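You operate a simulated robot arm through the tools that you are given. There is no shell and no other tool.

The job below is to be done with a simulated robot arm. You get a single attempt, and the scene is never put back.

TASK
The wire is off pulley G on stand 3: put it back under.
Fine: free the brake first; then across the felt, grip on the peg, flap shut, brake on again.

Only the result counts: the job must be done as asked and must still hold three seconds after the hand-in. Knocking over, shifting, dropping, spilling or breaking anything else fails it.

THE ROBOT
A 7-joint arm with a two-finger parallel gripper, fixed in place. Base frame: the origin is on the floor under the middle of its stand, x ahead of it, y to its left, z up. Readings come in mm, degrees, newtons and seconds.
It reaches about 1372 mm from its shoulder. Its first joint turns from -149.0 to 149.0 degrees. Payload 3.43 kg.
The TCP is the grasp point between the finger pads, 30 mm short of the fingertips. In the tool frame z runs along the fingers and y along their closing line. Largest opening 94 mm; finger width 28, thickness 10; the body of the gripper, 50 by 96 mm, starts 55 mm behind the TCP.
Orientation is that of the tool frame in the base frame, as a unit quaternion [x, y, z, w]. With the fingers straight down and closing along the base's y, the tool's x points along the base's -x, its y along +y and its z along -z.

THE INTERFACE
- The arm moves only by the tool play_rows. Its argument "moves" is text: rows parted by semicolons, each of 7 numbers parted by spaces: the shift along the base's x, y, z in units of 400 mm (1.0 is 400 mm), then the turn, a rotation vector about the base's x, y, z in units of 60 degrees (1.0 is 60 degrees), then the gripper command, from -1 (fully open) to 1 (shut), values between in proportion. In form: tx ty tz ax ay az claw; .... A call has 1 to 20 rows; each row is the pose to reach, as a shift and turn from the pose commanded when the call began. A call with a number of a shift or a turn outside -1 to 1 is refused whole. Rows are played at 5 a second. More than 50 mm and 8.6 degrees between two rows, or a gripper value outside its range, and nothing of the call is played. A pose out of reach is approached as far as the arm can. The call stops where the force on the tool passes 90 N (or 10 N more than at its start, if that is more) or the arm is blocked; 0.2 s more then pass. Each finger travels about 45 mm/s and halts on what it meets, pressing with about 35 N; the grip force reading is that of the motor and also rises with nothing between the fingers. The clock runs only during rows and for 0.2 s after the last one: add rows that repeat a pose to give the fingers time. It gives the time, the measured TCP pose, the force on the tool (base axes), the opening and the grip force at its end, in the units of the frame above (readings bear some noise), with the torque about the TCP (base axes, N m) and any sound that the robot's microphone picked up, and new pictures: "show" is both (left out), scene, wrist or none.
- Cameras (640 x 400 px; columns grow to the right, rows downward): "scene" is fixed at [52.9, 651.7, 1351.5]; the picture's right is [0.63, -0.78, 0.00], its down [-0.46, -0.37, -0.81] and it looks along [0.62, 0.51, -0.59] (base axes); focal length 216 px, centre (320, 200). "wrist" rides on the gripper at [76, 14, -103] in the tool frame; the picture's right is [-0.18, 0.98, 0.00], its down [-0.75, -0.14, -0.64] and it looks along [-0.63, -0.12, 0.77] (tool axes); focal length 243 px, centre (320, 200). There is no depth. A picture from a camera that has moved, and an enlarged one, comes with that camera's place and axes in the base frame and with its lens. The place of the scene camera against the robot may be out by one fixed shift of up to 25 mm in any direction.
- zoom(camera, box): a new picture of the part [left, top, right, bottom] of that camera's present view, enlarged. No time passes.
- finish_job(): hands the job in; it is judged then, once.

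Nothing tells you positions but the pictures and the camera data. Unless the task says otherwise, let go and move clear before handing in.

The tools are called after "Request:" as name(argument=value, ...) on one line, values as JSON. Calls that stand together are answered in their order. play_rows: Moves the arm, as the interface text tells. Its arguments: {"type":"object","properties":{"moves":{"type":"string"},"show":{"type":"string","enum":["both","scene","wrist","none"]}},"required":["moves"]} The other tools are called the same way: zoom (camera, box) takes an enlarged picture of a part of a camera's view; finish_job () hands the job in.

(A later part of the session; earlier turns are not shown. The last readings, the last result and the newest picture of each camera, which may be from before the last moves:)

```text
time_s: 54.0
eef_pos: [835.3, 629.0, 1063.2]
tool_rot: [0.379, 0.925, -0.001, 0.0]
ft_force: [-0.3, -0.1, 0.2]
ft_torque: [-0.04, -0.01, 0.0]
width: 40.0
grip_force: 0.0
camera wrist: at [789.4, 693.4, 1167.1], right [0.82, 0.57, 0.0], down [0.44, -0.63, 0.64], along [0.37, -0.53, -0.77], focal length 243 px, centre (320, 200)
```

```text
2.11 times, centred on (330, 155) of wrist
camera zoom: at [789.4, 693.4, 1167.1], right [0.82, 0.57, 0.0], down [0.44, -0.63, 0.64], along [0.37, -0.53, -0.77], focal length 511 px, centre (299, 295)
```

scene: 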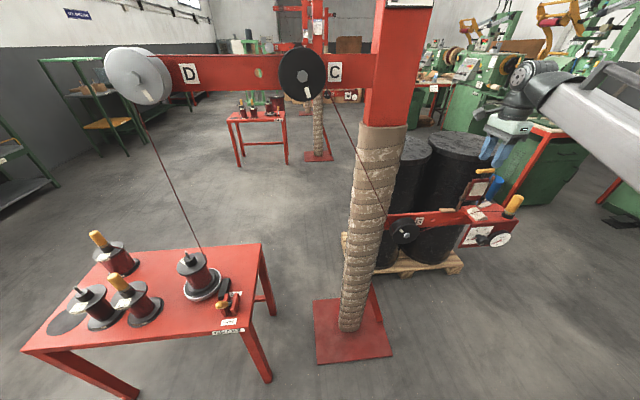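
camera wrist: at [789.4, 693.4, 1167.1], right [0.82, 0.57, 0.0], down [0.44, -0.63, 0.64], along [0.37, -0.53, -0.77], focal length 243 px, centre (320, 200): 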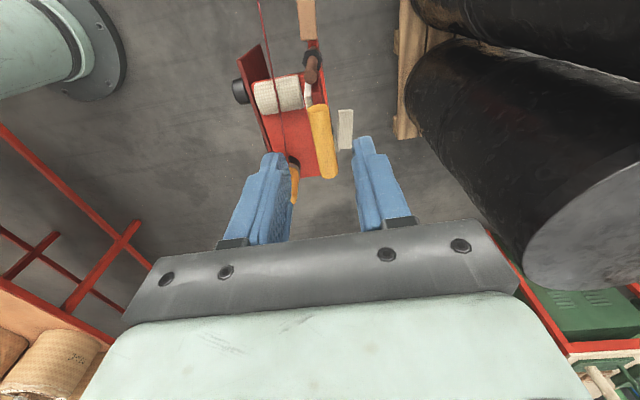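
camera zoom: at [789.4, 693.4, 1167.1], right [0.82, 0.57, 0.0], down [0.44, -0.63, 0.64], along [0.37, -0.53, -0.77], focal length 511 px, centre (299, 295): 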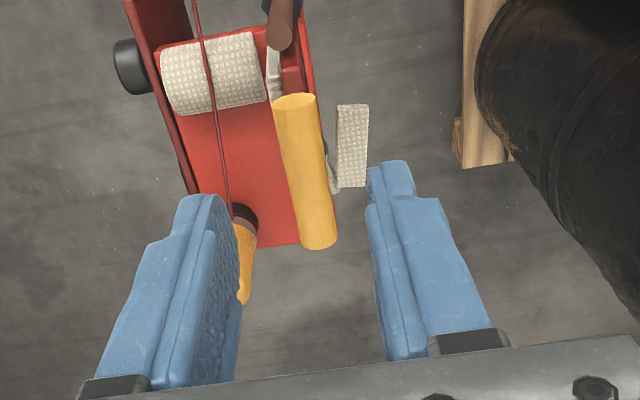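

The bar lies centred between the fingers. I'll lower so it sits just inside the fingertips, then close loosely into a 24 mm cage.

Request:
play_rows(moves="0 0 -0.04 0 0 0 0.15; 0 0 -0.075 0 0 0 0.15; 0 0 -0.0975 0 0 0 0.15; 0 0 -0.0975 0 0 0 0.3; 0 0 -0.0975 0 0 0 0.49; 0 0 -0.0975 0 0 0 0.49; 0 0 -0.0975 0 0 0 0.49")

Request:
zoom(camera="wrist", box=[220, 60, 440, 250])

Request:
zoom(camera="scene", box=[430, 120, 560, 240])

```text
time_s: 55.6
eef_pos: [835.2, 628.8, 1024.7]
tool_rot: [0.379, 0.925, -0.001, 0.001]
ft_force: [0.3, 0.3, 0.4]
ft_torque: [0.0, 0.01, -0.03]
width: 24.0
grip_force: 0.1
camera wrist: at [790.4, 692.5, 1128.1], right [0.82, 0.57, 0.0], down [0.44, -0.63, 0.64], along [0.37, -0.53, -0.77], focal length 243 px, centre (320, 200)
```

scene: 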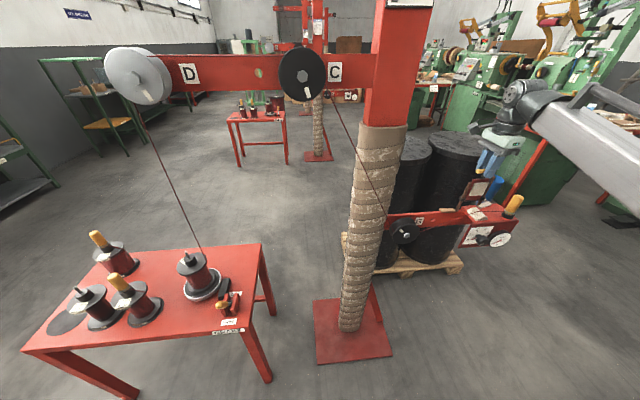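
wrist: 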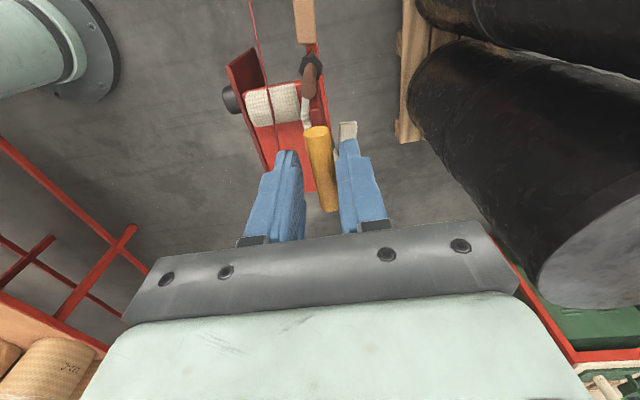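

```text
2.11 times, centred on (330, 155) of wrist
camera zoom: at [790.4, 692.5, 1128.1], right [0.82, 0.57, 0.0], down [0.44, -0.63, 0.64], along [0.37, -0.53, -0.77], focal length 511 px, centre (299, 295)
```

zoom: 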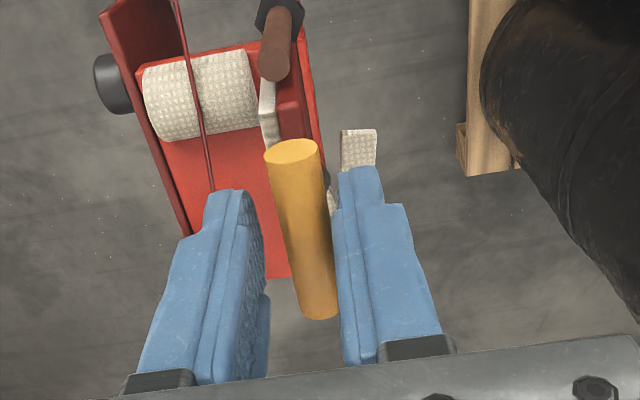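

```text
3.33 times, centred on (495, 180) of scene
camera zoom: at [52.9, 651.7, 1351.5], right [0.63, -0.78, 0.0], down [-0.46, -0.37, -0.81], along [0.62, 0.51, -0.59], focal length 719 px, centre (-263, 267)
```

zoom: 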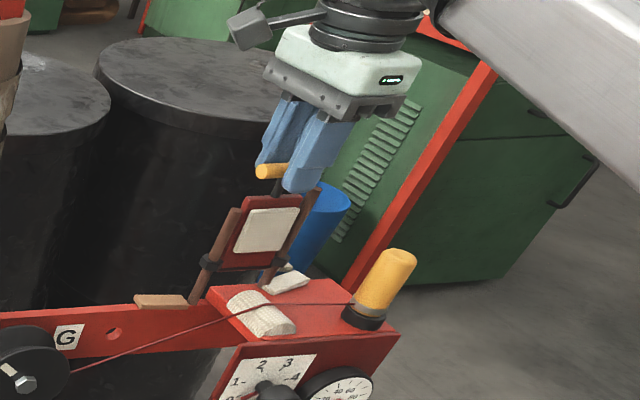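

The bar is caged between the fingers. I'll swing it forward along the hinge arc, rotating the hand with it, to about 40° first.

Request:
play_rows(moves="-0.0354 -0.0354 -0.003 0.0943 -0.0943 0 0.49; -0.0682 -0.0682 -0.0118 0.1885 -0.1885 0 0.49; -0.0965 -0.0965 -0.0263 0.2828 -0.2828 0 0.49; -0.123 -0.123 -0.0463 0.3771 -0.3771 0 0.49; -0.1474 -0.1474 -0.0713 0.4713 -0.4713 0 0.49; -0.1474 -0.1474 -0.0713 0.4713 -0.4713 0 0.49")

Request:
zoom(camera="wrist", box=[200, 40, 440, 250])

Request:
zoom(camera="scene", box=[430, 120, 560, 240])

```text
time_s: 57.0
eef_pos: [776.9, 568.0, 996.5]
tool_rot: [0.358, 0.869, 0.316, 0.132]
ft_force: [-0.4, -0.1, 1.1]
ft_torque: [-0.03, 0.0, -0.02]
width: 24.2
grip_force: 0.7
camera wrist: at [682.3, 584.5, 1084.9], right [0.66, 0.41, 0.63], down [0.17, -0.9, 0.4], along [0.73, -0.16, -0.66], focal length 243 px, centre (320, 200)
```

scene: 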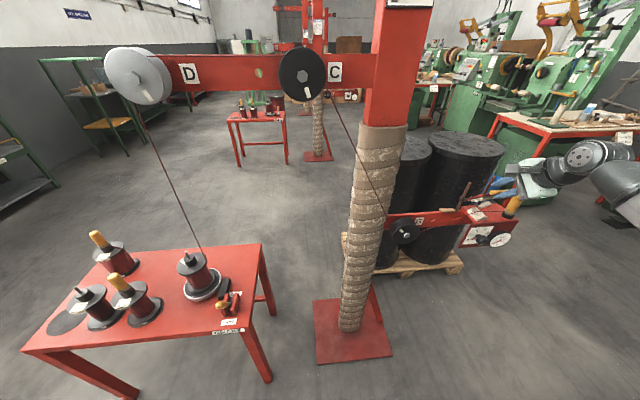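
wrist: 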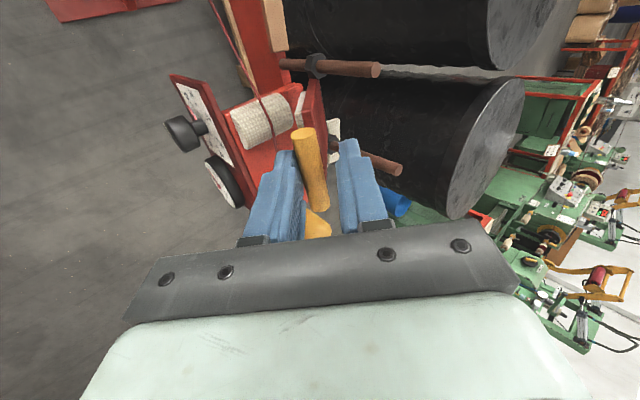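

```text
1.90 times, centred on (320, 145) of wrist
camera zoom: at [682.3, 584.5, 1084.9], right [0.66, 0.41, 0.63], down [0.17, -0.9, 0.4], along [0.73, -0.16, -0.66], focal length 462 px, centre (320, 305)
```

zoom: 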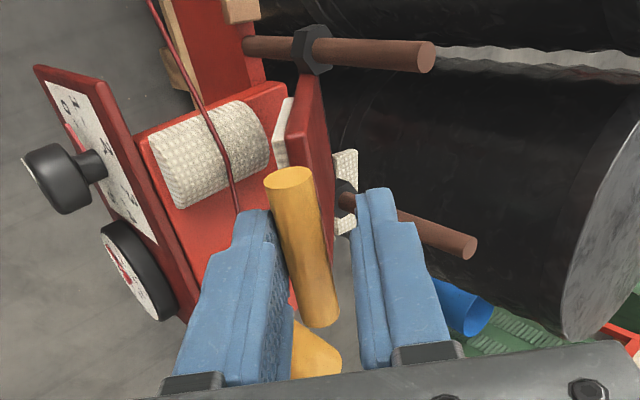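

```text
3.33 times, centred on (495, 180) of scene
camera zoom: at [52.9, 651.7, 1351.5], right [0.63, -0.78, 0.0], down [-0.46, -0.37, -0.81], along [0.62, 0.51, -0.59], focal length 719 px, centre (-263, 267)
```

zoom: 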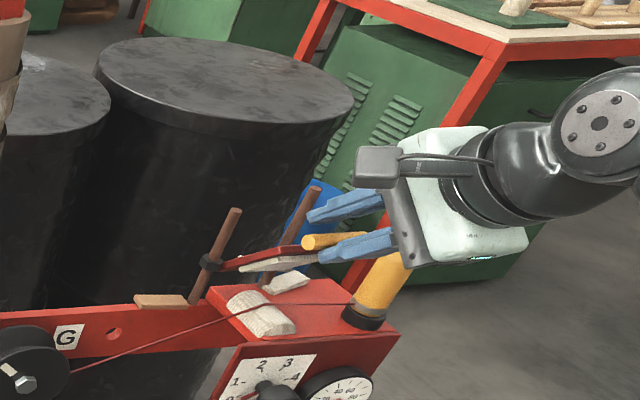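

The flap is swinging forward under control, resting on the front finger, and the brown posts stay put. I'll continue to about 72°.

Request:
play_rows(moves="-0.0217 -0.0217 -0.0298 0.0943 -0.0943 0 0.49; -0.0401 -0.0401 -0.0633 0.1885 -0.1885 0 0.49; -0.0553 -0.0553 -0.1 0.2828 -0.2828 0 0.49; -0.0665 -0.0665 -0.1395 0.3771 -0.3771 0 0.49; -0.0665 -0.0665 -0.1395 0.3771 -0.3771 0 0.49")

Request:
zoom(camera="wrist", box=[200, 40, 440, 250])

Request:
zoom(camera="scene", box=[430, 120, 560, 240])

```text
time_s: 58.2
eef_pos: [750.6, 541.8, 940.4]
tool_rot: [0.308, 0.748, 0.543, 0.227]
ft_force: [-0.8, -0.7, -0.7]
ft_torque: [-0.01, 0.01, 0.01]
width: 24.4
grip_force: 0.7
camera wrist: at [629.1, 531.8, 985.6], right [0.34, 0.09, 0.94], down [0.07, -1.0, 0.07], along [0.94, 0.04, -0.35], focal length 243 px, centre (320, 200)
```

scene: 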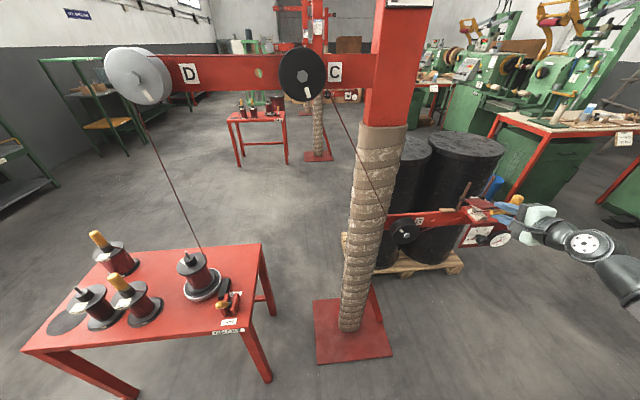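
wrist: 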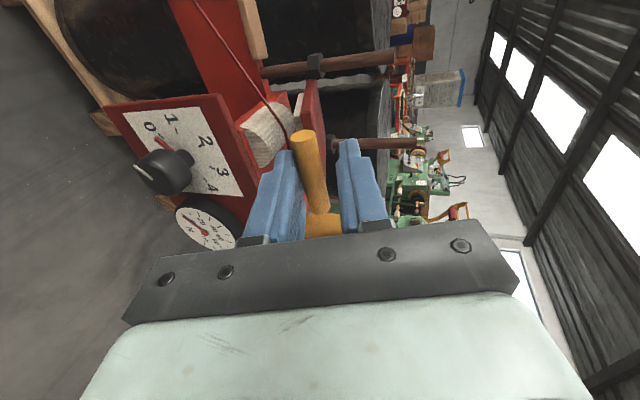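

```text
1.90 times, centred on (320, 145) of wrist
camera zoom: at [629.1, 531.8, 985.6], right [0.34, 0.09, 0.94], down [0.07, -1.0, 0.07], along [0.94, 0.04, -0.35], focal length 462 px, centre (320, 305)
```

zoom: 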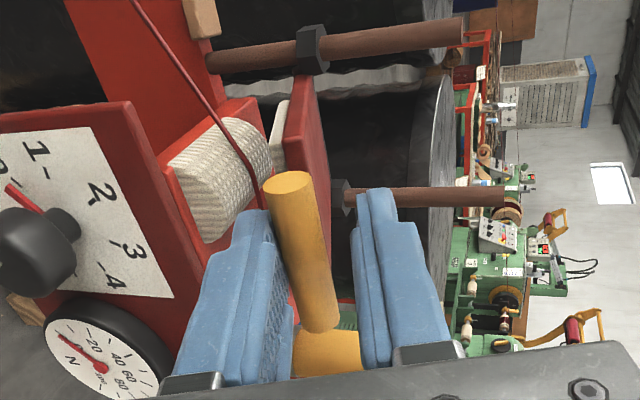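

```text
3.33 times, centred on (495, 180) of scene
camera zoom: at [52.9, 651.7, 1351.5], right [0.63, -0.78, 0.0], down [-0.46, -0.37, -0.81], along [0.62, 0.51, -0.59], focal length 719 px, centre (-263, 267)
```

zoom: 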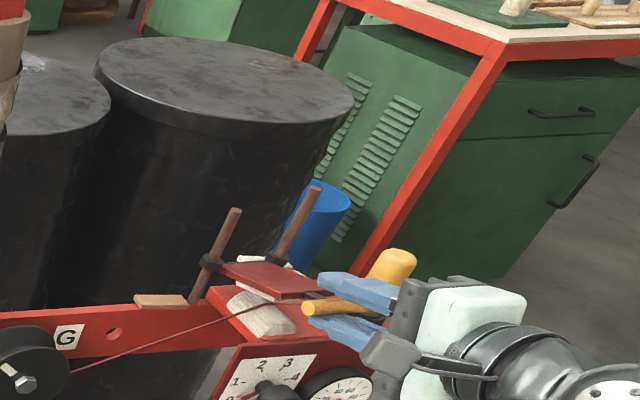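

The flap is nearly down and its pad is approaching the felt. I'll continue the last stretch in smaller steps.

Request:
play_rows(moves="-0.0036 -0.0036 -0.0206 0.0471 -0.0471 0 0.49; -0.0072 -0.0072 -0.0413 0.0943 -0.0943 0 0.49; -0.009 -0.009 -0.0625 0.1414 -0.1414 0 0.49; -0.0104 -0.0104 -0.0835 0.1885 -0.1885 0 0.49; -0.0104 -0.0104 -0.0835 0.1885 -0.1885 0 0.49")

Request:
zoom(camera="wrist", box=[160, 40, 440, 250])

Request:
zoom(camera="scene", box=[430, 140, 560, 260])

```text
time_s: 59.4
eef_pos: [746.8, 539.5, 908.3]
tool_rot: [0.274, 0.666, 0.64, 0.268]
ft_force: [-1.2, 0.6, -1.3]
ft_torque: [-0.02, 0.04, 0.0]
width: 24.8
grip_force: 0.7
out of reach, approached as far as the arm can: row 3, 4
camera wrist: at [618.1, 521.9, 926.7], right [0.15, -0.1, 0.98], down [0.08, -0.99, -0.11], along [0.99, 0.09, -0.14], focal length 243 px, centre (320, 200)
```

scene: 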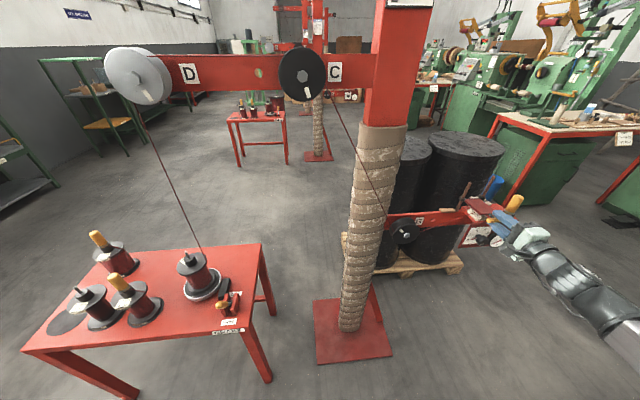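
wrist: 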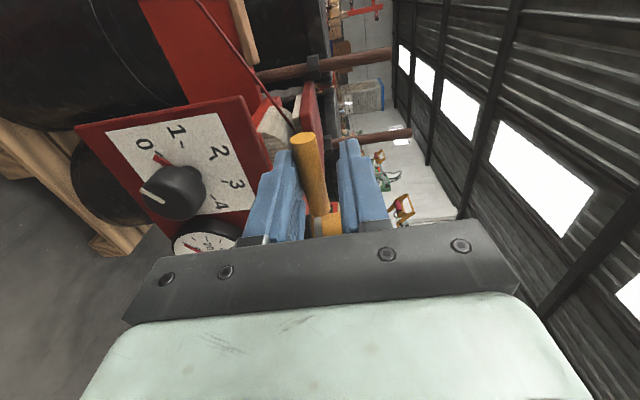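

```text
1.90 times, centred on (300, 145) of wrist
camera zoom: at [618.1, 521.9, 926.7], right [0.15, -0.1, 0.98], down [0.08, -0.99, -0.11], along [0.99, 0.09, -0.14], focal length 462 px, centre (358, 305)
```

zoom: 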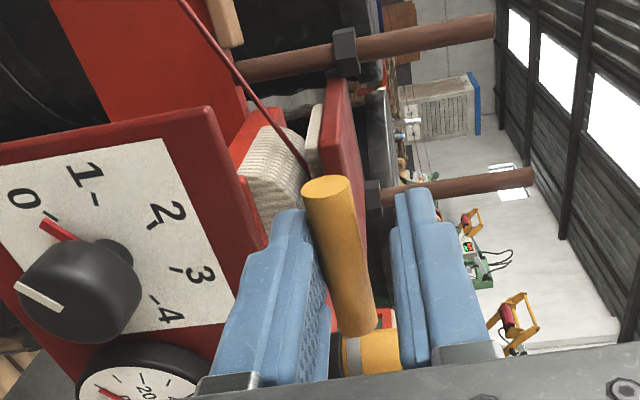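

```text
3.33 times, centred on (495, 200) of scene
camera zoom: at [52.9, 651.7, 1351.5], right [0.63, -0.78, 0.0], down [-0.46, -0.37, -0.81], along [0.62, 0.51, -0.59], focal length 719 px, centre (-263, 200)
```

zoom: 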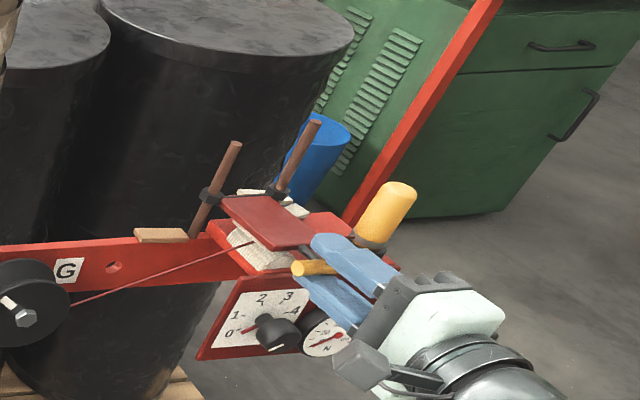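

The flap looks almost on the felt, with the bar resting on the lower finger. I'll open a little to let it settle, then back straight out.

Request:
play_rows(moves="0 0 0 0 0 0 0.3; 0 0 0 0 0 0 0.2; 0 0 0 0 0 0 0.2; 0 0 0 0 0 0 0.2", show="wrist")

Request:
zoom(camera="wrist", box=[160, 40, 440, 250])

Request:
zoom(camera="scene", box=[430, 140, 560, 260])

```text
time_s: 60.4
eef_pos: [746.4, 538.7, 908.3]
tool_rot: [0.275, 0.666, 0.64, 0.268]
ft_force: [0.4, 0.4, 0.8]
ft_torque: [-0.03, -0.01, -0.04]
width: 37.2
grip_force: 0.0
camera wrist: at [618.2, 521.8, 927.1], right [0.15, -0.1, 0.98], down [0.08, -0.99, -0.11], along [0.99, 0.09, -0.14], focal length 243 px, centre (320, 200)
```

wrist: 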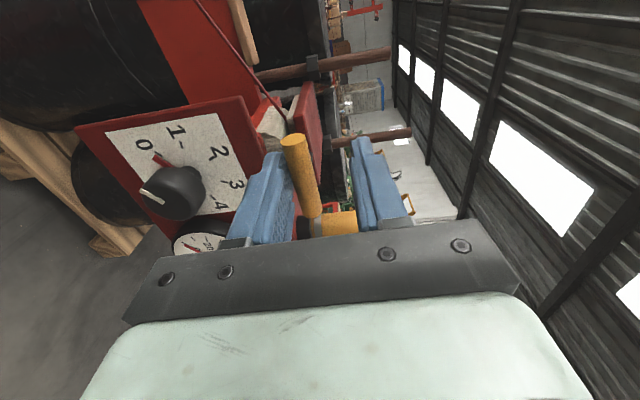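

```text
1.90 times, centred on (300, 145) of wrist
camera zoom: at [618.2, 521.8, 927.1], right [0.15, -0.1, 0.98], down [0.08, -0.99, -0.11], along [0.99, 0.09, -0.14], focal length 462 px, centre (358, 305)
```

zoom: 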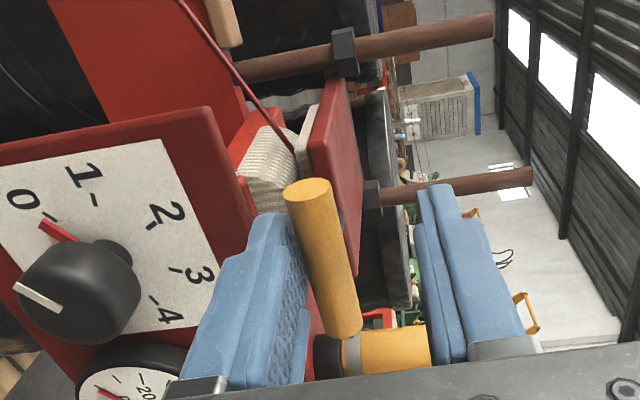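

```text
3.33 times, centred on (495, 200) of scene
camera zoom: at [52.9, 651.7, 1351.5], right [0.63, -0.78, 0.0], down [-0.46, -0.37, -0.81], along [0.62, 0.51, -0.59], focal length 719 px, centre (-263, 200)
```

zoom: 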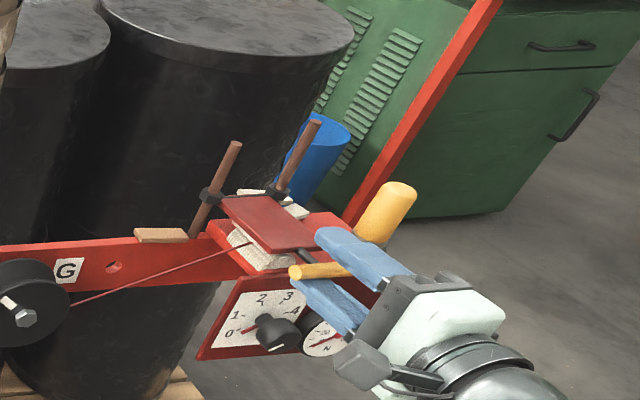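

The flap followed the lower finger down and is close to the felt. I'll withdraw toward the robot so it drops the last few millimetres, then look.

Request:
play_rows(moves="-0.04 -0.04 0 0 0 0 0.2; -0.08 -0.08 0 0 0 0 0.2; -0.13 -0.13 0.02 0 0 0 0.2; -0.19 -0.19 0.05 0 0 0 0.2; -0.25 -0.25 0.1 0 0 0 0.2; -0.25 -0.25 0.1 0 0 0 0.2")

Request:
zoom(camera="scene", box=[430, 140, 560, 260])

Request:
zoom(camera="wrist", box=[160, 20, 420, 220])

```text
time_s: 61.8
eef_pos: [646.2, 438.0, 947.5]
tool_rot: [0.274, 0.666, 0.64, 0.267]
ft_force: [0.2, 0.1, -0.5]
ft_torque: [0.02, 0.0, 0.0]
width: 37.6
grip_force: 0.1
camera wrist: at [518.8, 420.6, 965.2], right [0.15, -0.1, 0.98], down [0.08, -0.99, -0.11], along [0.99, 0.09, -0.14], focal length 243 px, centre (320, 200)
```

scene: 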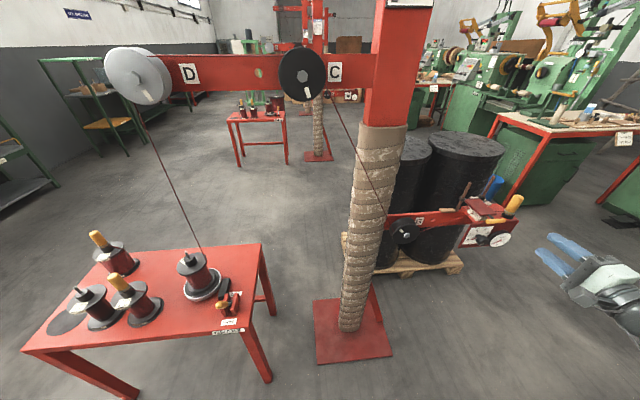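
wrist: 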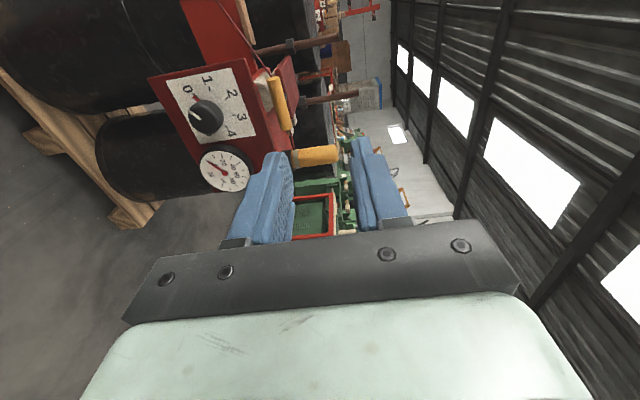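

```text
3.33 times, centred on (495, 200) of scene
camera zoom: at [52.9, 651.7, 1351.5], right [0.63, -0.78, 0.0], down [-0.46, -0.37, -0.81], along [0.62, 0.51, -0.59], focal length 719 px, centre (-263, 200)
```

zoom: 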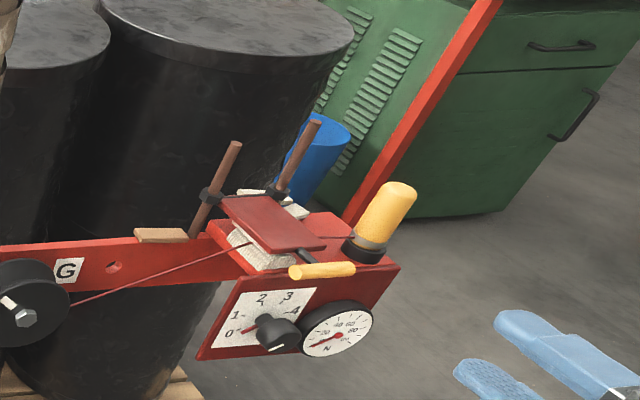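

```text
2.00 times, centred on (290, 120) of wrist
camera zoom: at [518.8, 420.6, 965.2], right [0.15, -0.1, 0.98], down [0.08, -0.99, -0.11], along [0.99, 0.09, -0.14], focal length 485 px, centre (380, 360)
```

zoom: 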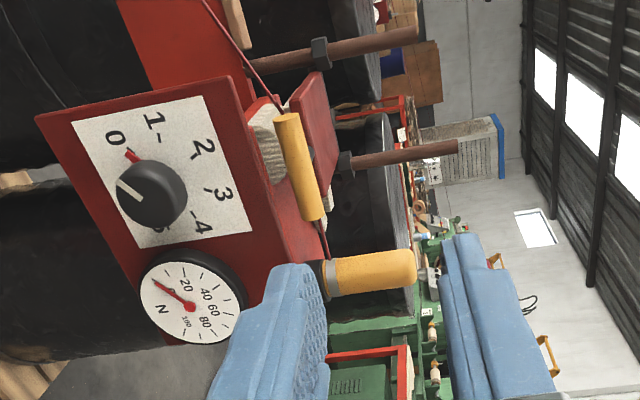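

The flap is down on the felt with the wire under it, and the bar sits just above the front plate. To be sure it's fully shut I'll press it lightly from above, so I'm turning the hand upright and closing the fingers.

Request:
play_rows(moves="0 0 0.015 -0.088 0.088 0 0.5; 0 0 0.03 -0.177 0.177 0 0.8; 0 0 0.045 -0.265 0.265 0 1; 0 0 0.06 -0.354 0.354 0 1; 0 0 0.075 -0.442 0.442 0 1; 0 0 0.09 -0.53 0.53 0 1; 0 0 0.105 -0.619 0.619 0 1; 0 0 0.12 -0.707 0.707 0 1; 0 0 0.12 -0.707 0.707 0 1", show="none")

Request:
play_rows(moves="0.01 0.01 0.01 -0.088 0.088 0 1; 0.02 0.02 0.02 -0.177 0.177 0 1; 0.03 0.03 0.03 -0.265 0.265 0 1; 0.04 0.04 0.04 -0.33 0.33 0 1; 0.04 0.04 0.04 -0.33 0.33 0 1")

```text
time_s: 63.8
eef_pos: [645.2, 437.7, 997.5]
tool_rot: [0.37, 0.897, 0.221, 0.093]
ft_force: [0.8, 0.0, -0.6]
ft_torque: [-0.01, 0.02, 0.02]
width: 0.0
grip_force: 32.9
out of reach, approached as far as the arm can: row 1
```

```text
time_s: 65.0
eef_pos: [662.0, 454.3, 1011.9]
tool_rot: [0.379, 0.925, -0.003, 0.0]
ft_force: [0.1, -0.4, 0.0]
ft_torque: [0.0, 0.02, -0.02]
width: 0.2
grip_force: 33.1
camera wrist: at [615.7, 518.8, 1115.2], right [0.82, 0.57, 0.0], down [0.44, -0.63, 0.64], along [0.36, -0.53, -0.77], focal length 243 px, centre (320, 200)
```

scene: 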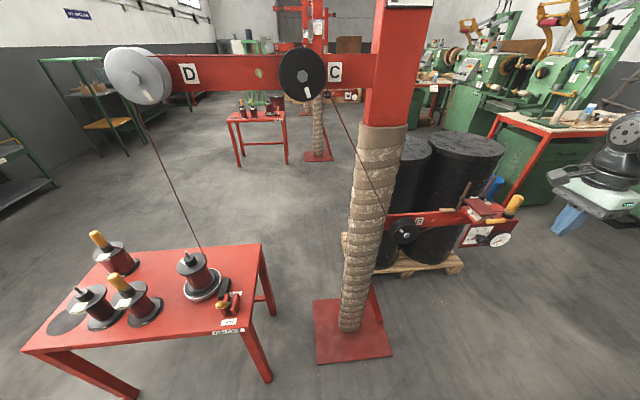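
wrist: 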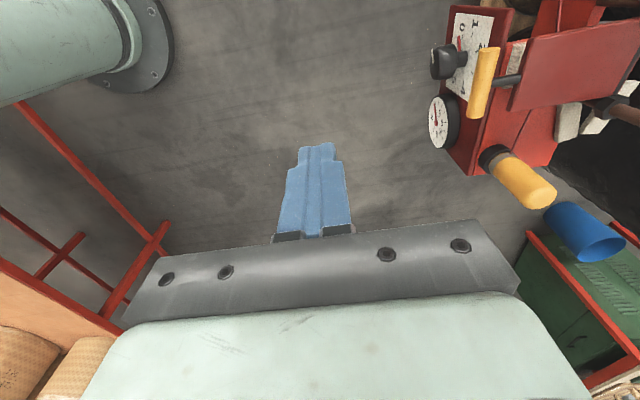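

I'll move over the bar and come down to just above it.

Request:
play_rows(moves="0.061 0.061 0 0 0 0 1; 0.122 0.122 0 0 0 0 1; 0.183 0.183 0 0 0 0 1; 0.248 0.248 0 0 0 0 1; 0.248 0.248 -0.08 0 0 0 1; 0.248 0.248 -0.155 0 0 0 1; 0.248 0.248 -0.155 0 0 0 1")

Request:
zoom(camera="scene", box=[430, 140, 560, 260])

Request:
zoom(camera="wrist", box=[200, 40, 440, 250])

```text
time_s: 66.6
eef_pos: [760.0, 553.5, 948.9]
tool_rot: [0.381, 0.924, -0.001, 0.0]
ft_force: [0.3, 0.7, 0.7]
ft_torque: [0.04, 0.02, 0.0]
width: 0.0
grip_force: 33.1
camera wrist: at [715.2, 618.5, 1052.2], right [0.82, 0.57, 0.0], down [0.44, -0.63, 0.64], along [0.37, -0.53, -0.77], focal length 243 px, centre (320, 200)
```

scene: 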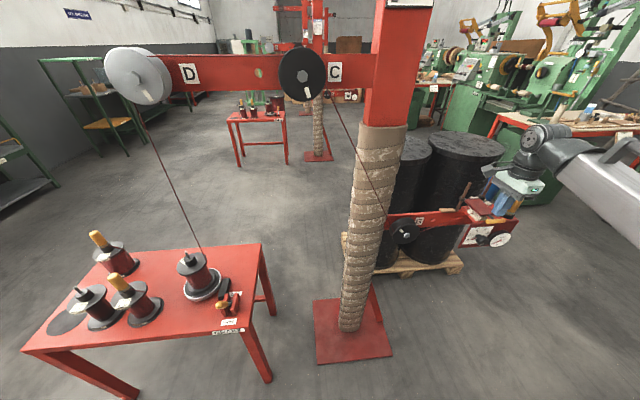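
wrist: 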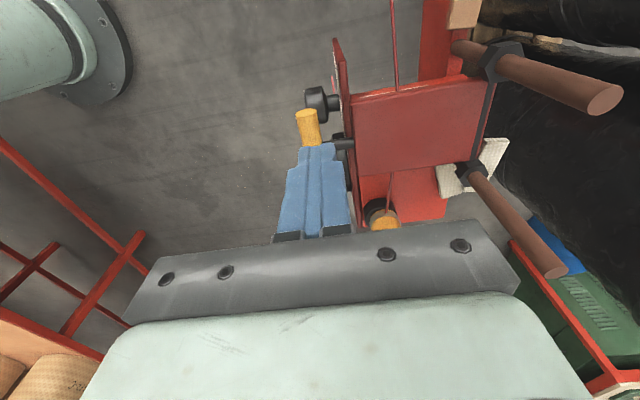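

```text
3.33 times, centred on (495, 200) of scene
camera zoom: at [52.9, 651.7, 1351.5], right [0.63, -0.78, 0.0], down [-0.46, -0.37, -0.81], along [0.62, 0.51, -0.59], focal length 719 px, centre (-263, 200)
```

zoom: 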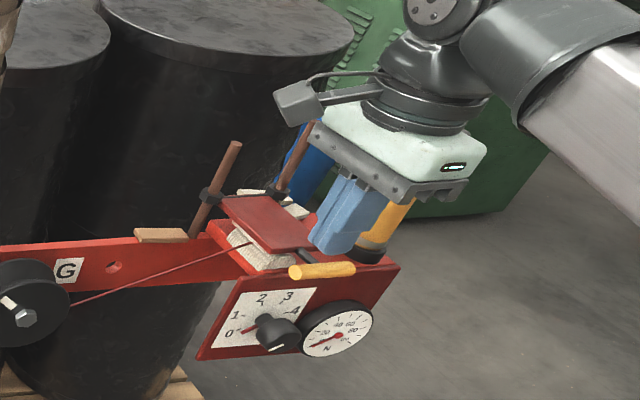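

```text
1.90 times, centred on (320, 145) of wrist
camera zoom: at [715.2, 618.5, 1052.2], right [0.82, 0.57, 0.0], down [0.44, -0.63, 0.64], along [0.37, -0.53, -0.77], focal length 462 px, centre (320, 305)
```

zoom: 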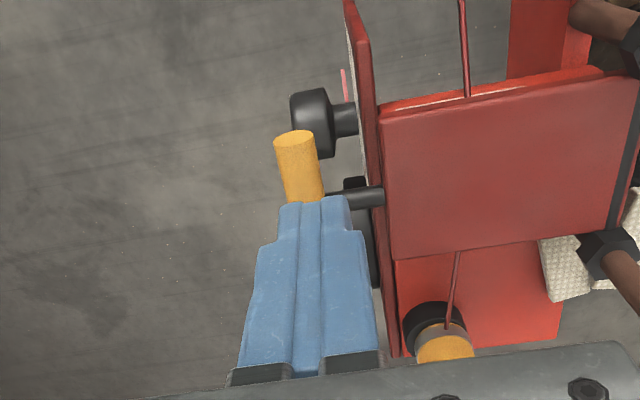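

The fingertips are over the bar about 14 mm up. I'll press down in small increments and watch the force.

Request:
play_rows(moves="0 0 -0.02 0 0 0 1; 0 0 -0.032 0 0 0 1; 0 0 -0.04 0 0 0 1; 0 0 -0.04 0 0 0 1", show="none")

```text
time_s: 67.6
eef_pos: [760.3, 552.8, 933.9]
tool_rot: [0.38, 0.925, -0.001, 0.002]
ft_force: [-0.8, 1.6, 11.8]
ft_torque: [0.0, 0.07, -0.01]
width: 0.0
grip_force: 33.2
```

Request:
play_rows(moves="0 0 -0.004 0 0 0 1; 0 0 -0.007 0 0 0 1; 0 0 -0.007 0 0 0 1")

Request:
zoom(camera="scene", box=[430, 140, 560, 260])

Request:
zoom(camera="wrist", box=[200, 40, 440, 250])

```text
time_s: 68.4
eef_pos: [760.1, 552.0, 932.9]
tool_rot: [0.38, 0.925, 0.001, 0.001]
ft_force: [-0.7, 4.3, 40.2]
ft_torque: [0.04, 0.21, -0.05]
width: 0.0
grip_force: 32.6
camera wrist: at [715.1, 617.6, 1036.4], right [0.82, 0.57, 0.0], down [0.44, -0.63, 0.64], along [0.37, -0.53, -0.77], focal length 243 px, centre (320, 200)
```

scene: 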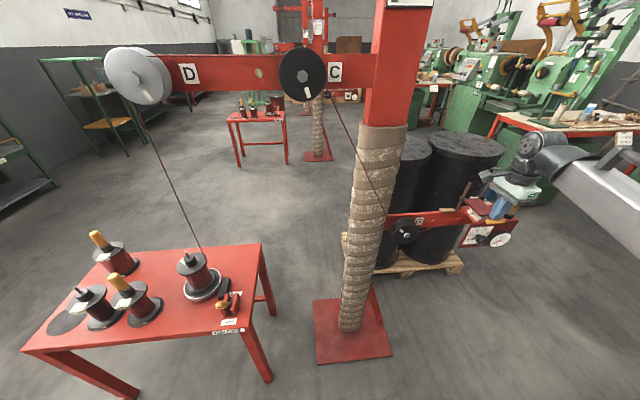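
wrist: 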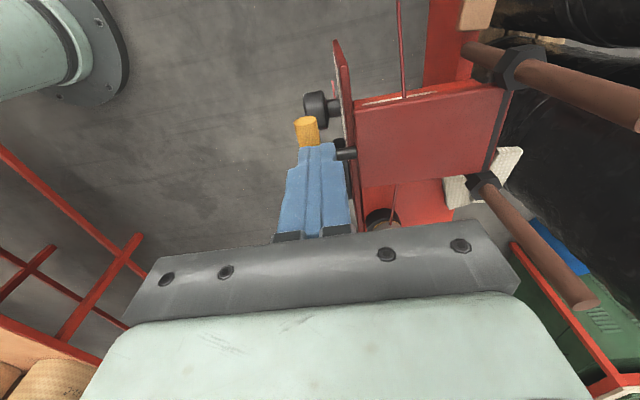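

```text
3.33 times, centred on (495, 200) of scene
camera zoom: at [52.9, 651.7, 1351.5], right [0.63, -0.78, 0.0], down [-0.46, -0.37, -0.81], along [0.62, 0.51, -0.59], focal length 719 px, centre (-263, 200)
```

zoom: 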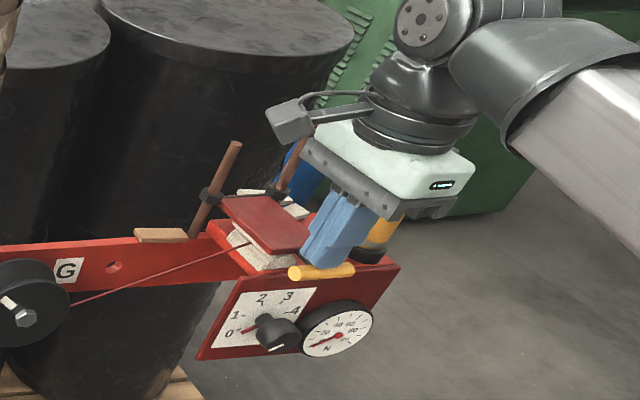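

```text
1.90 times, centred on (320, 145) of wrist
camera zoom: at [715.1, 617.6, 1036.4], right [0.82, 0.57, 0.0], down [0.44, -0.63, 0.64], along [0.37, -0.53, -0.77], focal length 462 px, centre (320, 305)
```

zoom: 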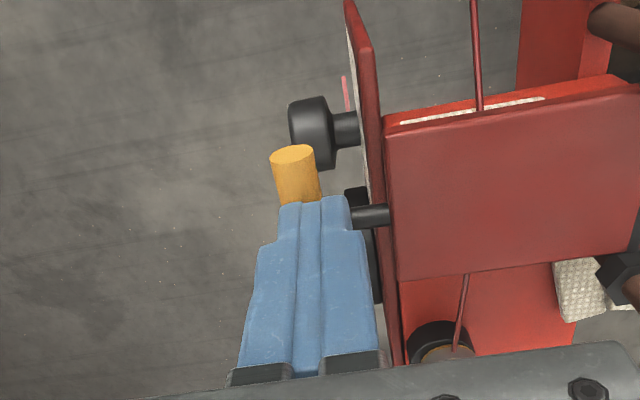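

The flap is firmly shut, pushing back 40 N with only about 1 mm of movement. I'll lift off and head back to the table to set the brake.

Request:
play_rows(moves="0 0 0.03 0 0 0 1; 0 0 0.1 0 0 0 1; 0 0 0.2 0 0 0 1; -0.08 -0.08 0.2 0 0 0 1; -0.16 -0.16 0.2 0 0 0 1; -0.24 -0.24 0.2 0 0 0 1; -0.32 -0.32 0.2 0 0 0 1; -0.4 -0.4 0.2 0 0 0 1; -0.4 -0.4 0.2 0 0 0 1")

Request:
zoom(camera="scene", box=[370, 140, 560, 280])

```text
time_s: 70.4
eef_pos: [601.8, 392.3, 1013.1]
tool_rot: [0.381, 0.925, -0.001, 0.001]
ft_force: [0.6, 1.0, -0.3]
ft_torque: [0.02, 0.01, 0.05]
width: 0.0
grip_force: 33.0
camera wrist: at [556.6, 457.9, 1116.8], right [0.82, 0.57, 0.0], down [0.44, -0.63, 0.64], along [0.37, -0.53, -0.77], focal length 243 px, centre (320, 200)
```

scene: 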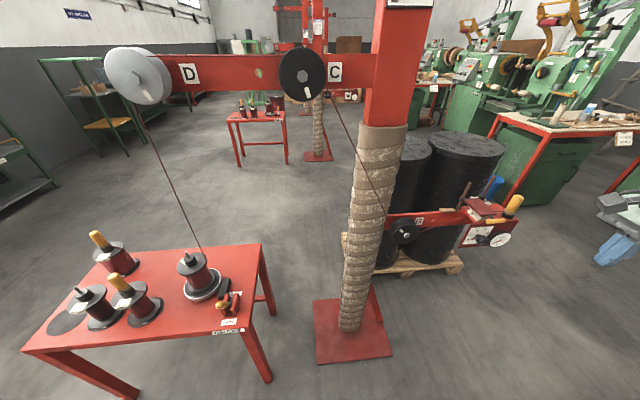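
wrist: 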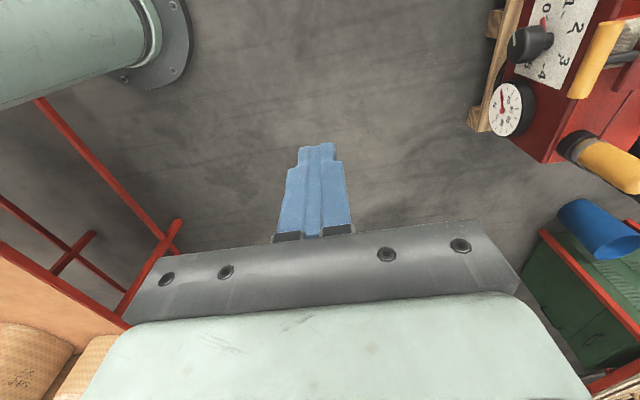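

```text
2.86 times, centred on (465, 210) of scene
camera zoom: at [52.9, 651.7, 1351.5], right [0.63, -0.78, 0.0], down [-0.46, -0.37, -0.81], along [0.62, 0.51, -0.59], focal length 617 px, centre (-94, 171)
```

zoom: 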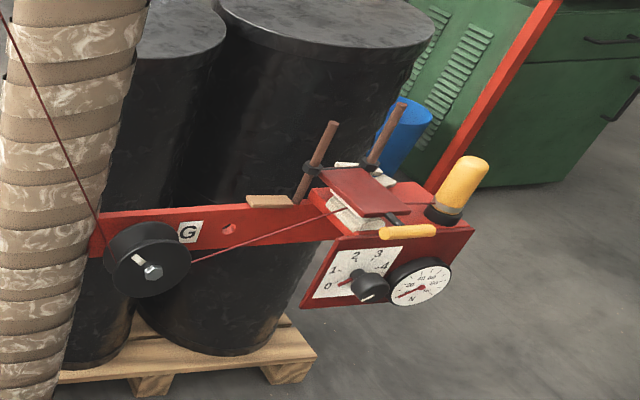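

Wire, grip and flap all look right. I'll travel back in front of the stand to the brake, turning the hand so closed fingertips can push the lever away from the robot, to ON.

Request:
play_rows(moves="-0.0625 0.075 -0.006 0 0 0.125 1; -0.125 0.15 -0.012 0 0 0.25 1; -0.1875 0.225 -0.019 0 0 0.375 1; -0.25 0.3 -0.025 0 0 0.5 1; -0.3125 0.375 -0.031 0 0 0.625 1; -0.375 0.45 -0.037 0 0 0.75 1; -0.4375 0.525 -0.044 0 0 0.875 1; -0.5 0.6 -0.05 0 0 1 1; -0.5 0.6 -0.05 0 0 1 1", show="none")

Request:
play_rows(moves="-0.0625 0.075 -0.019 0 0 0.0625 1; -0.125 0.15 -0.0375 0 0 0.125 1; -0.1875 0.225 -0.056 0 0 0.1875 1; -0.25 0.3 -0.075 0 0 0.25 1; -0.3125 0.375 -0.094 0 0 0.3125 1; -0.375 0.45 -0.1125 0 0 0.375 1; -0.4375 0.525 -0.131 0 0 0.4375 1; -0.5 0.6 -0.15 0 0 0.5 1; -0.5 0.6 -0.15 0 0 0.5 1")

```text
time_s: 72.4
eef_pos: [400.0, 633.8, 991.4]
tool_rot: [-0.134, 0.991, -0.001, 0.002]
ft_force: [-0.9, -0.3, -0.4]
ft_torque: [0.01, -0.03, 0.02]
width: 0.0
grip_force: 32.6
```

```text
time_s: 74.4
eef_pos: [199.5, 873.8, 930.6]
tool_rot: [-0.385, 0.923, 0.0, 0.001]
ft_force: [0.0, 0.1, -0.8]
ft_torque: [0.02, -0.01, -0.05]
width: 0.0
grip_force: 33.0
camera wrist: at [134.1, 831.4, 1033.9], right [-0.57, 0.82, 0.0], down [0.63, 0.44, 0.64], along [0.53, 0.37, -0.77], focal length 243 px, centre (320, 200)
```

scene: 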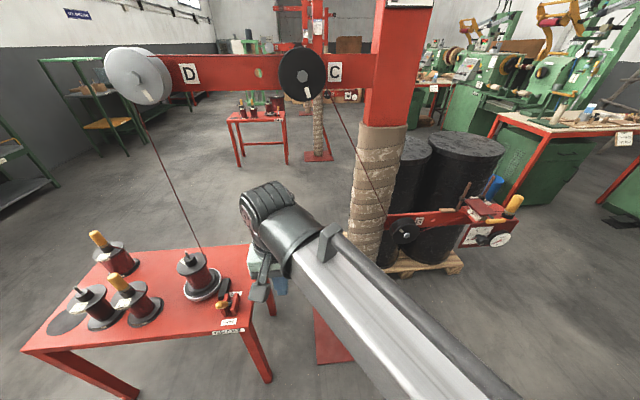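
wrist: 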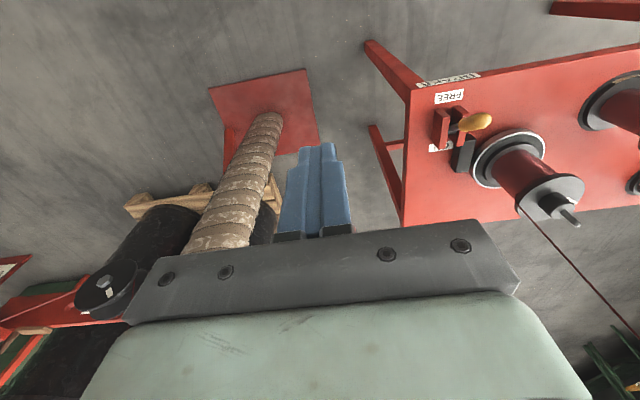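

Request:
zoom(camera="wrist", box=[390, 50, 610, 250])

```text
2.00 times, centred on (500, 150) of wrist
camera zoom: at [134.1, 831.4, 1033.9], right [-0.57, 0.82, 0.0], down [0.63, 0.44, 0.64], along [0.53, 0.37, -0.77], focal length 485 px, centre (-40, 300)
```

zoom: 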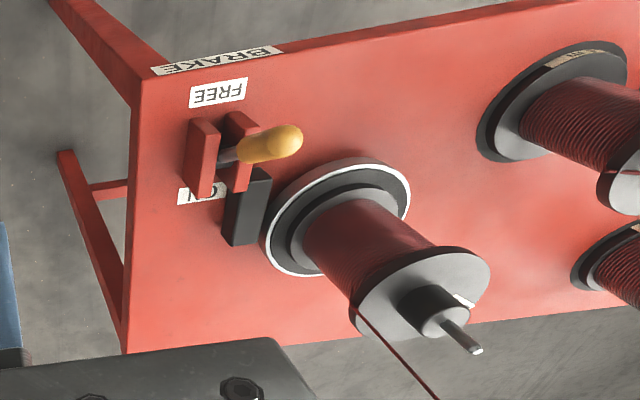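

The lever is clearly in FREE, leaning about 30° toward the robot, with its tip near H=845, z=717. I'll line up in front of it with the hand tilted 45°.

Request:
play_rows(moves="-0.0442 0.0486 -0.025 0.0663 -0.0663 0 1; -0.0884 0.0972 -0.05 0.1326 -0.1326 0 1; -0.1326 0.1458 -0.075 0.1989 -0.1989 0 1; -0.1768 0.1944 -0.1 0.2652 -0.2652 0 1; -0.221 0.243 -0.125 0.3314 -0.3314 0 1; -0.2652 0.2916 -0.15 0.3977 -0.3977 0 1; -0.3094 0.3402 -0.175 0.464 -0.464 0 1; -0.3535 0.3888 -0.2 0.5303 -0.5303 0 1; -0.3535 0.3888 -0.2 0.5303 -0.5303 0 1")

```text
time_s: 76.4
eef_pos: [58.1, 1027.6, 852.6]
tool_rot: [-0.356, 0.852, 0.147, 0.354]
ft_force: [0.0, -0.9, -0.5]
ft_torque: [0.0, 0.05, 0.0]
width: 0.0
grip_force: 33.4
camera wrist: at [-41.7, 950.0, 870.6], right [-0.61, 0.79, 0.13], down [0.15, -0.04, 0.99], along [0.78, 0.62, -0.09], focal length 243 px, centre (320, 200)
```

scene: 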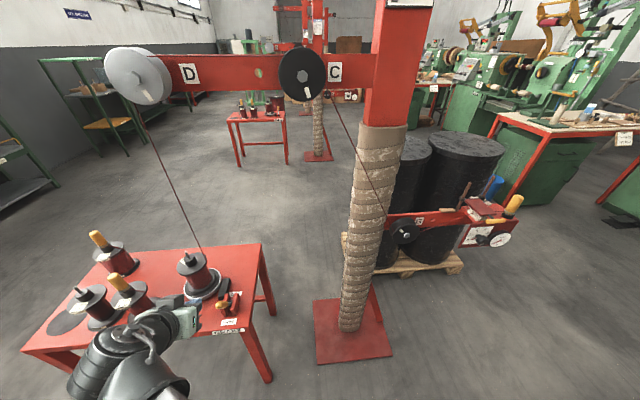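
wrist: 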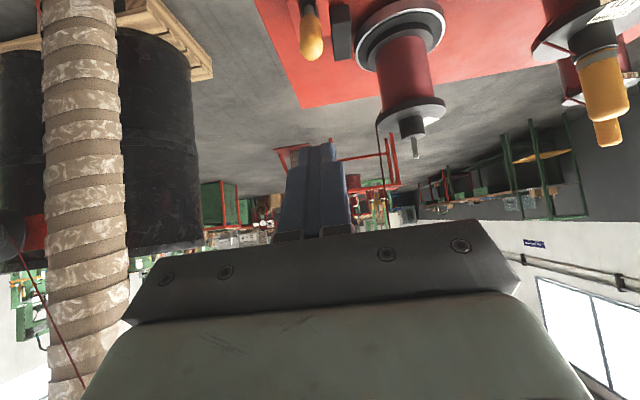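

The handle tip is right in line ahead. I'll lower to the push height, still about 35 mm in front of it.

Request:
play_rows(moves="-0.0035 0.0035 -0.09 0 0 0 1; -0.0035 0.0035 -0.18 0 0 0 1; -0.0035 0.0035 -0.27 0 0 0 1; -0.0035 0.0035 -0.3525 0 0 0 1; -0.0035 0.0035 -0.3525 0 0 0 1")

Request:
zoom(camera="scene", box=[150, 230, 290, 350])

Request:
zoom(camera="wrist", box=[230, 40, 420, 240])

```text
time_s: 77.6
eef_pos: [59.4, 1029.2, 710.0]
tool_rot: [-0.355, 0.852, 0.145, 0.355]
ft_force: [0.2, -0.1, -0.3]
ft_torque: [0.0, -0.01, 0.03]
width: 0.0
grip_force: 33.2
camera wrist: at [-41.6, 951.1, 728.6], right [-0.61, 0.79, 0.13], down [0.15, -0.04, 0.99], along [0.78, 0.62, -0.09], focal length 243 px, centre (320, 200)
```

scene: 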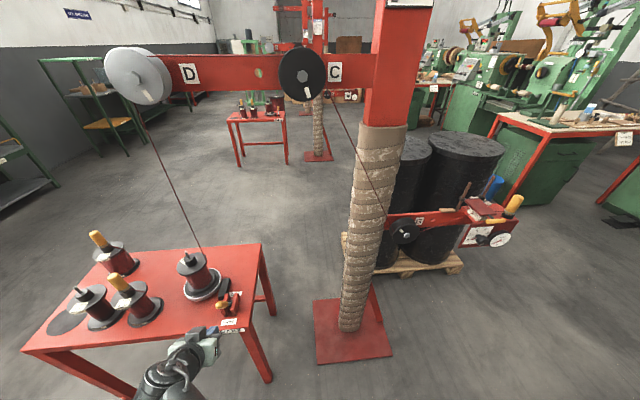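
wrist: 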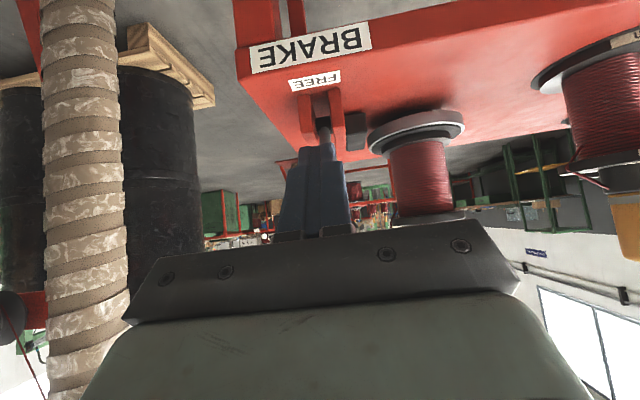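

```text
3.33 times, centred on (220, 290) of scene
camera zoom: at [52.9, 651.7, 1351.5], right [0.63, -0.78, 0.0], down [-0.46, -0.37, -0.81], along [0.62, 0.51, -0.59], focal length 719 px, centre (653, -100)
```

zoom: 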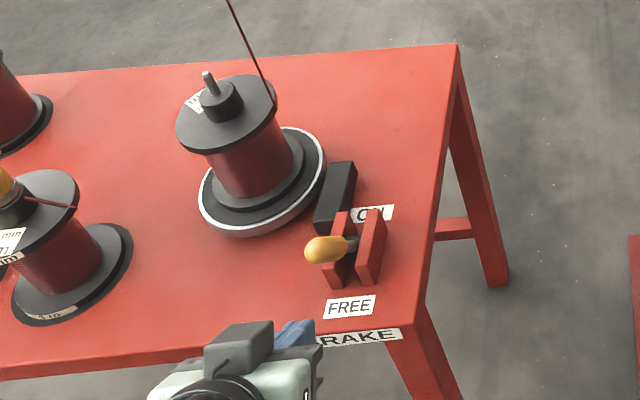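

```text
2.00 times, centred on (325, 140) of wrist
camera zoom: at [-41.6, 951.1, 728.6], right [-0.61, 0.79, 0.13], down [0.15, -0.04, 0.99], along [0.78, 0.62, -0.09], focal length 485 px, centre (310, 320)
```

zoom: 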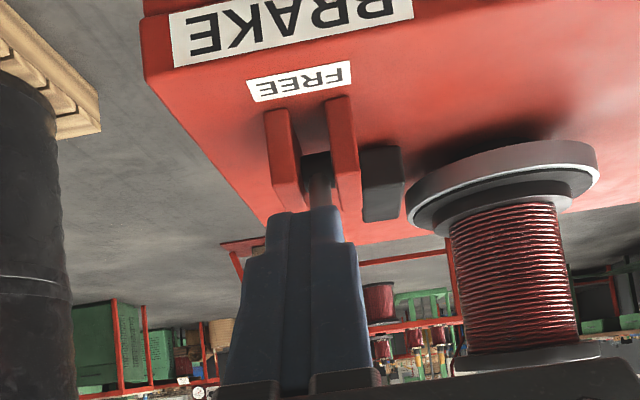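

The fingertips line up with the lever. I'll push it toward ON in 12 mm steps.

Request:
play_rows(moves="0.0212 0.0212 0 0 0 0 1; 0.0424 0.0424 0 0 0 0 1; 0.0636 0.0636 0 0 0 0 1; 0.0848 0.0848 0 0 0 0 1; 0.106 0.106 0 0 0 0 1; 0.1272 0.1272 0 0 0 0 1; 0.1484 0.1484 0 0 0 0 1; 0.1696 0.1696 0 0 0 0 1")

Request:
zoom(camera="scene", box=[150, 230, 290, 350])

```text
time_s: 79.4
eef_pos: [126.7, 1096.8, 709.2]
tool_rot: [-0.356, 0.853, 0.145, 0.355]
ft_force: [0.7, -0.7, 0.1]
ft_torque: [0.0, 0.0, 0.0]
width: 0.0
grip_force: 32.8
camera wrist: at [26.0, 1018.8, 728.9], right [-0.61, 0.79, 0.13], down [0.15, -0.04, 0.99], along [0.78, 0.62, -0.09], focal length 243 px, centre (320, 200)
```

scene: 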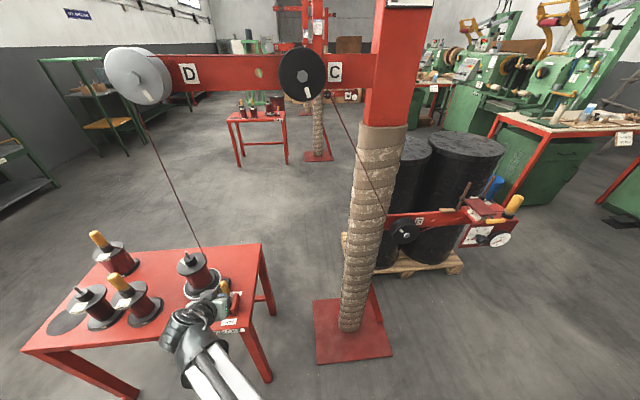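
wrist: 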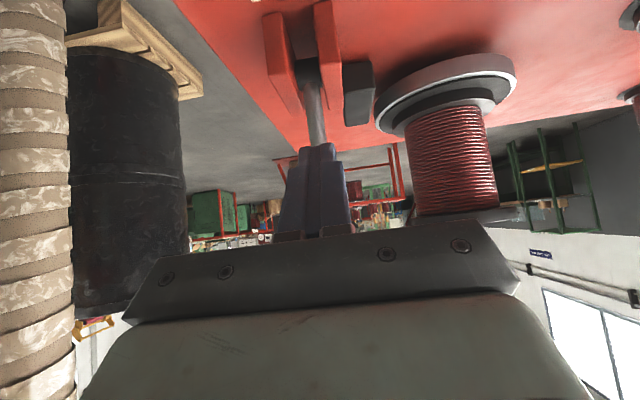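

```text
3.33 times, centred on (220, 290) of scene
camera zoom: at [52.9, 651.7, 1351.5], right [0.63, -0.78, 0.0], down [-0.46, -0.37, -0.81], along [0.62, 0.51, -0.59], focal length 719 px, centre (653, -100)
```

zoom: 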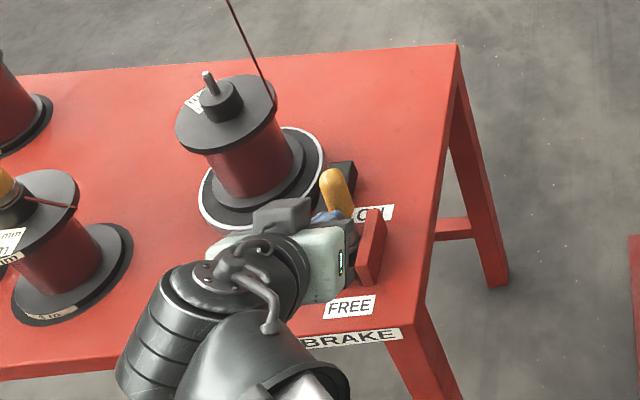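

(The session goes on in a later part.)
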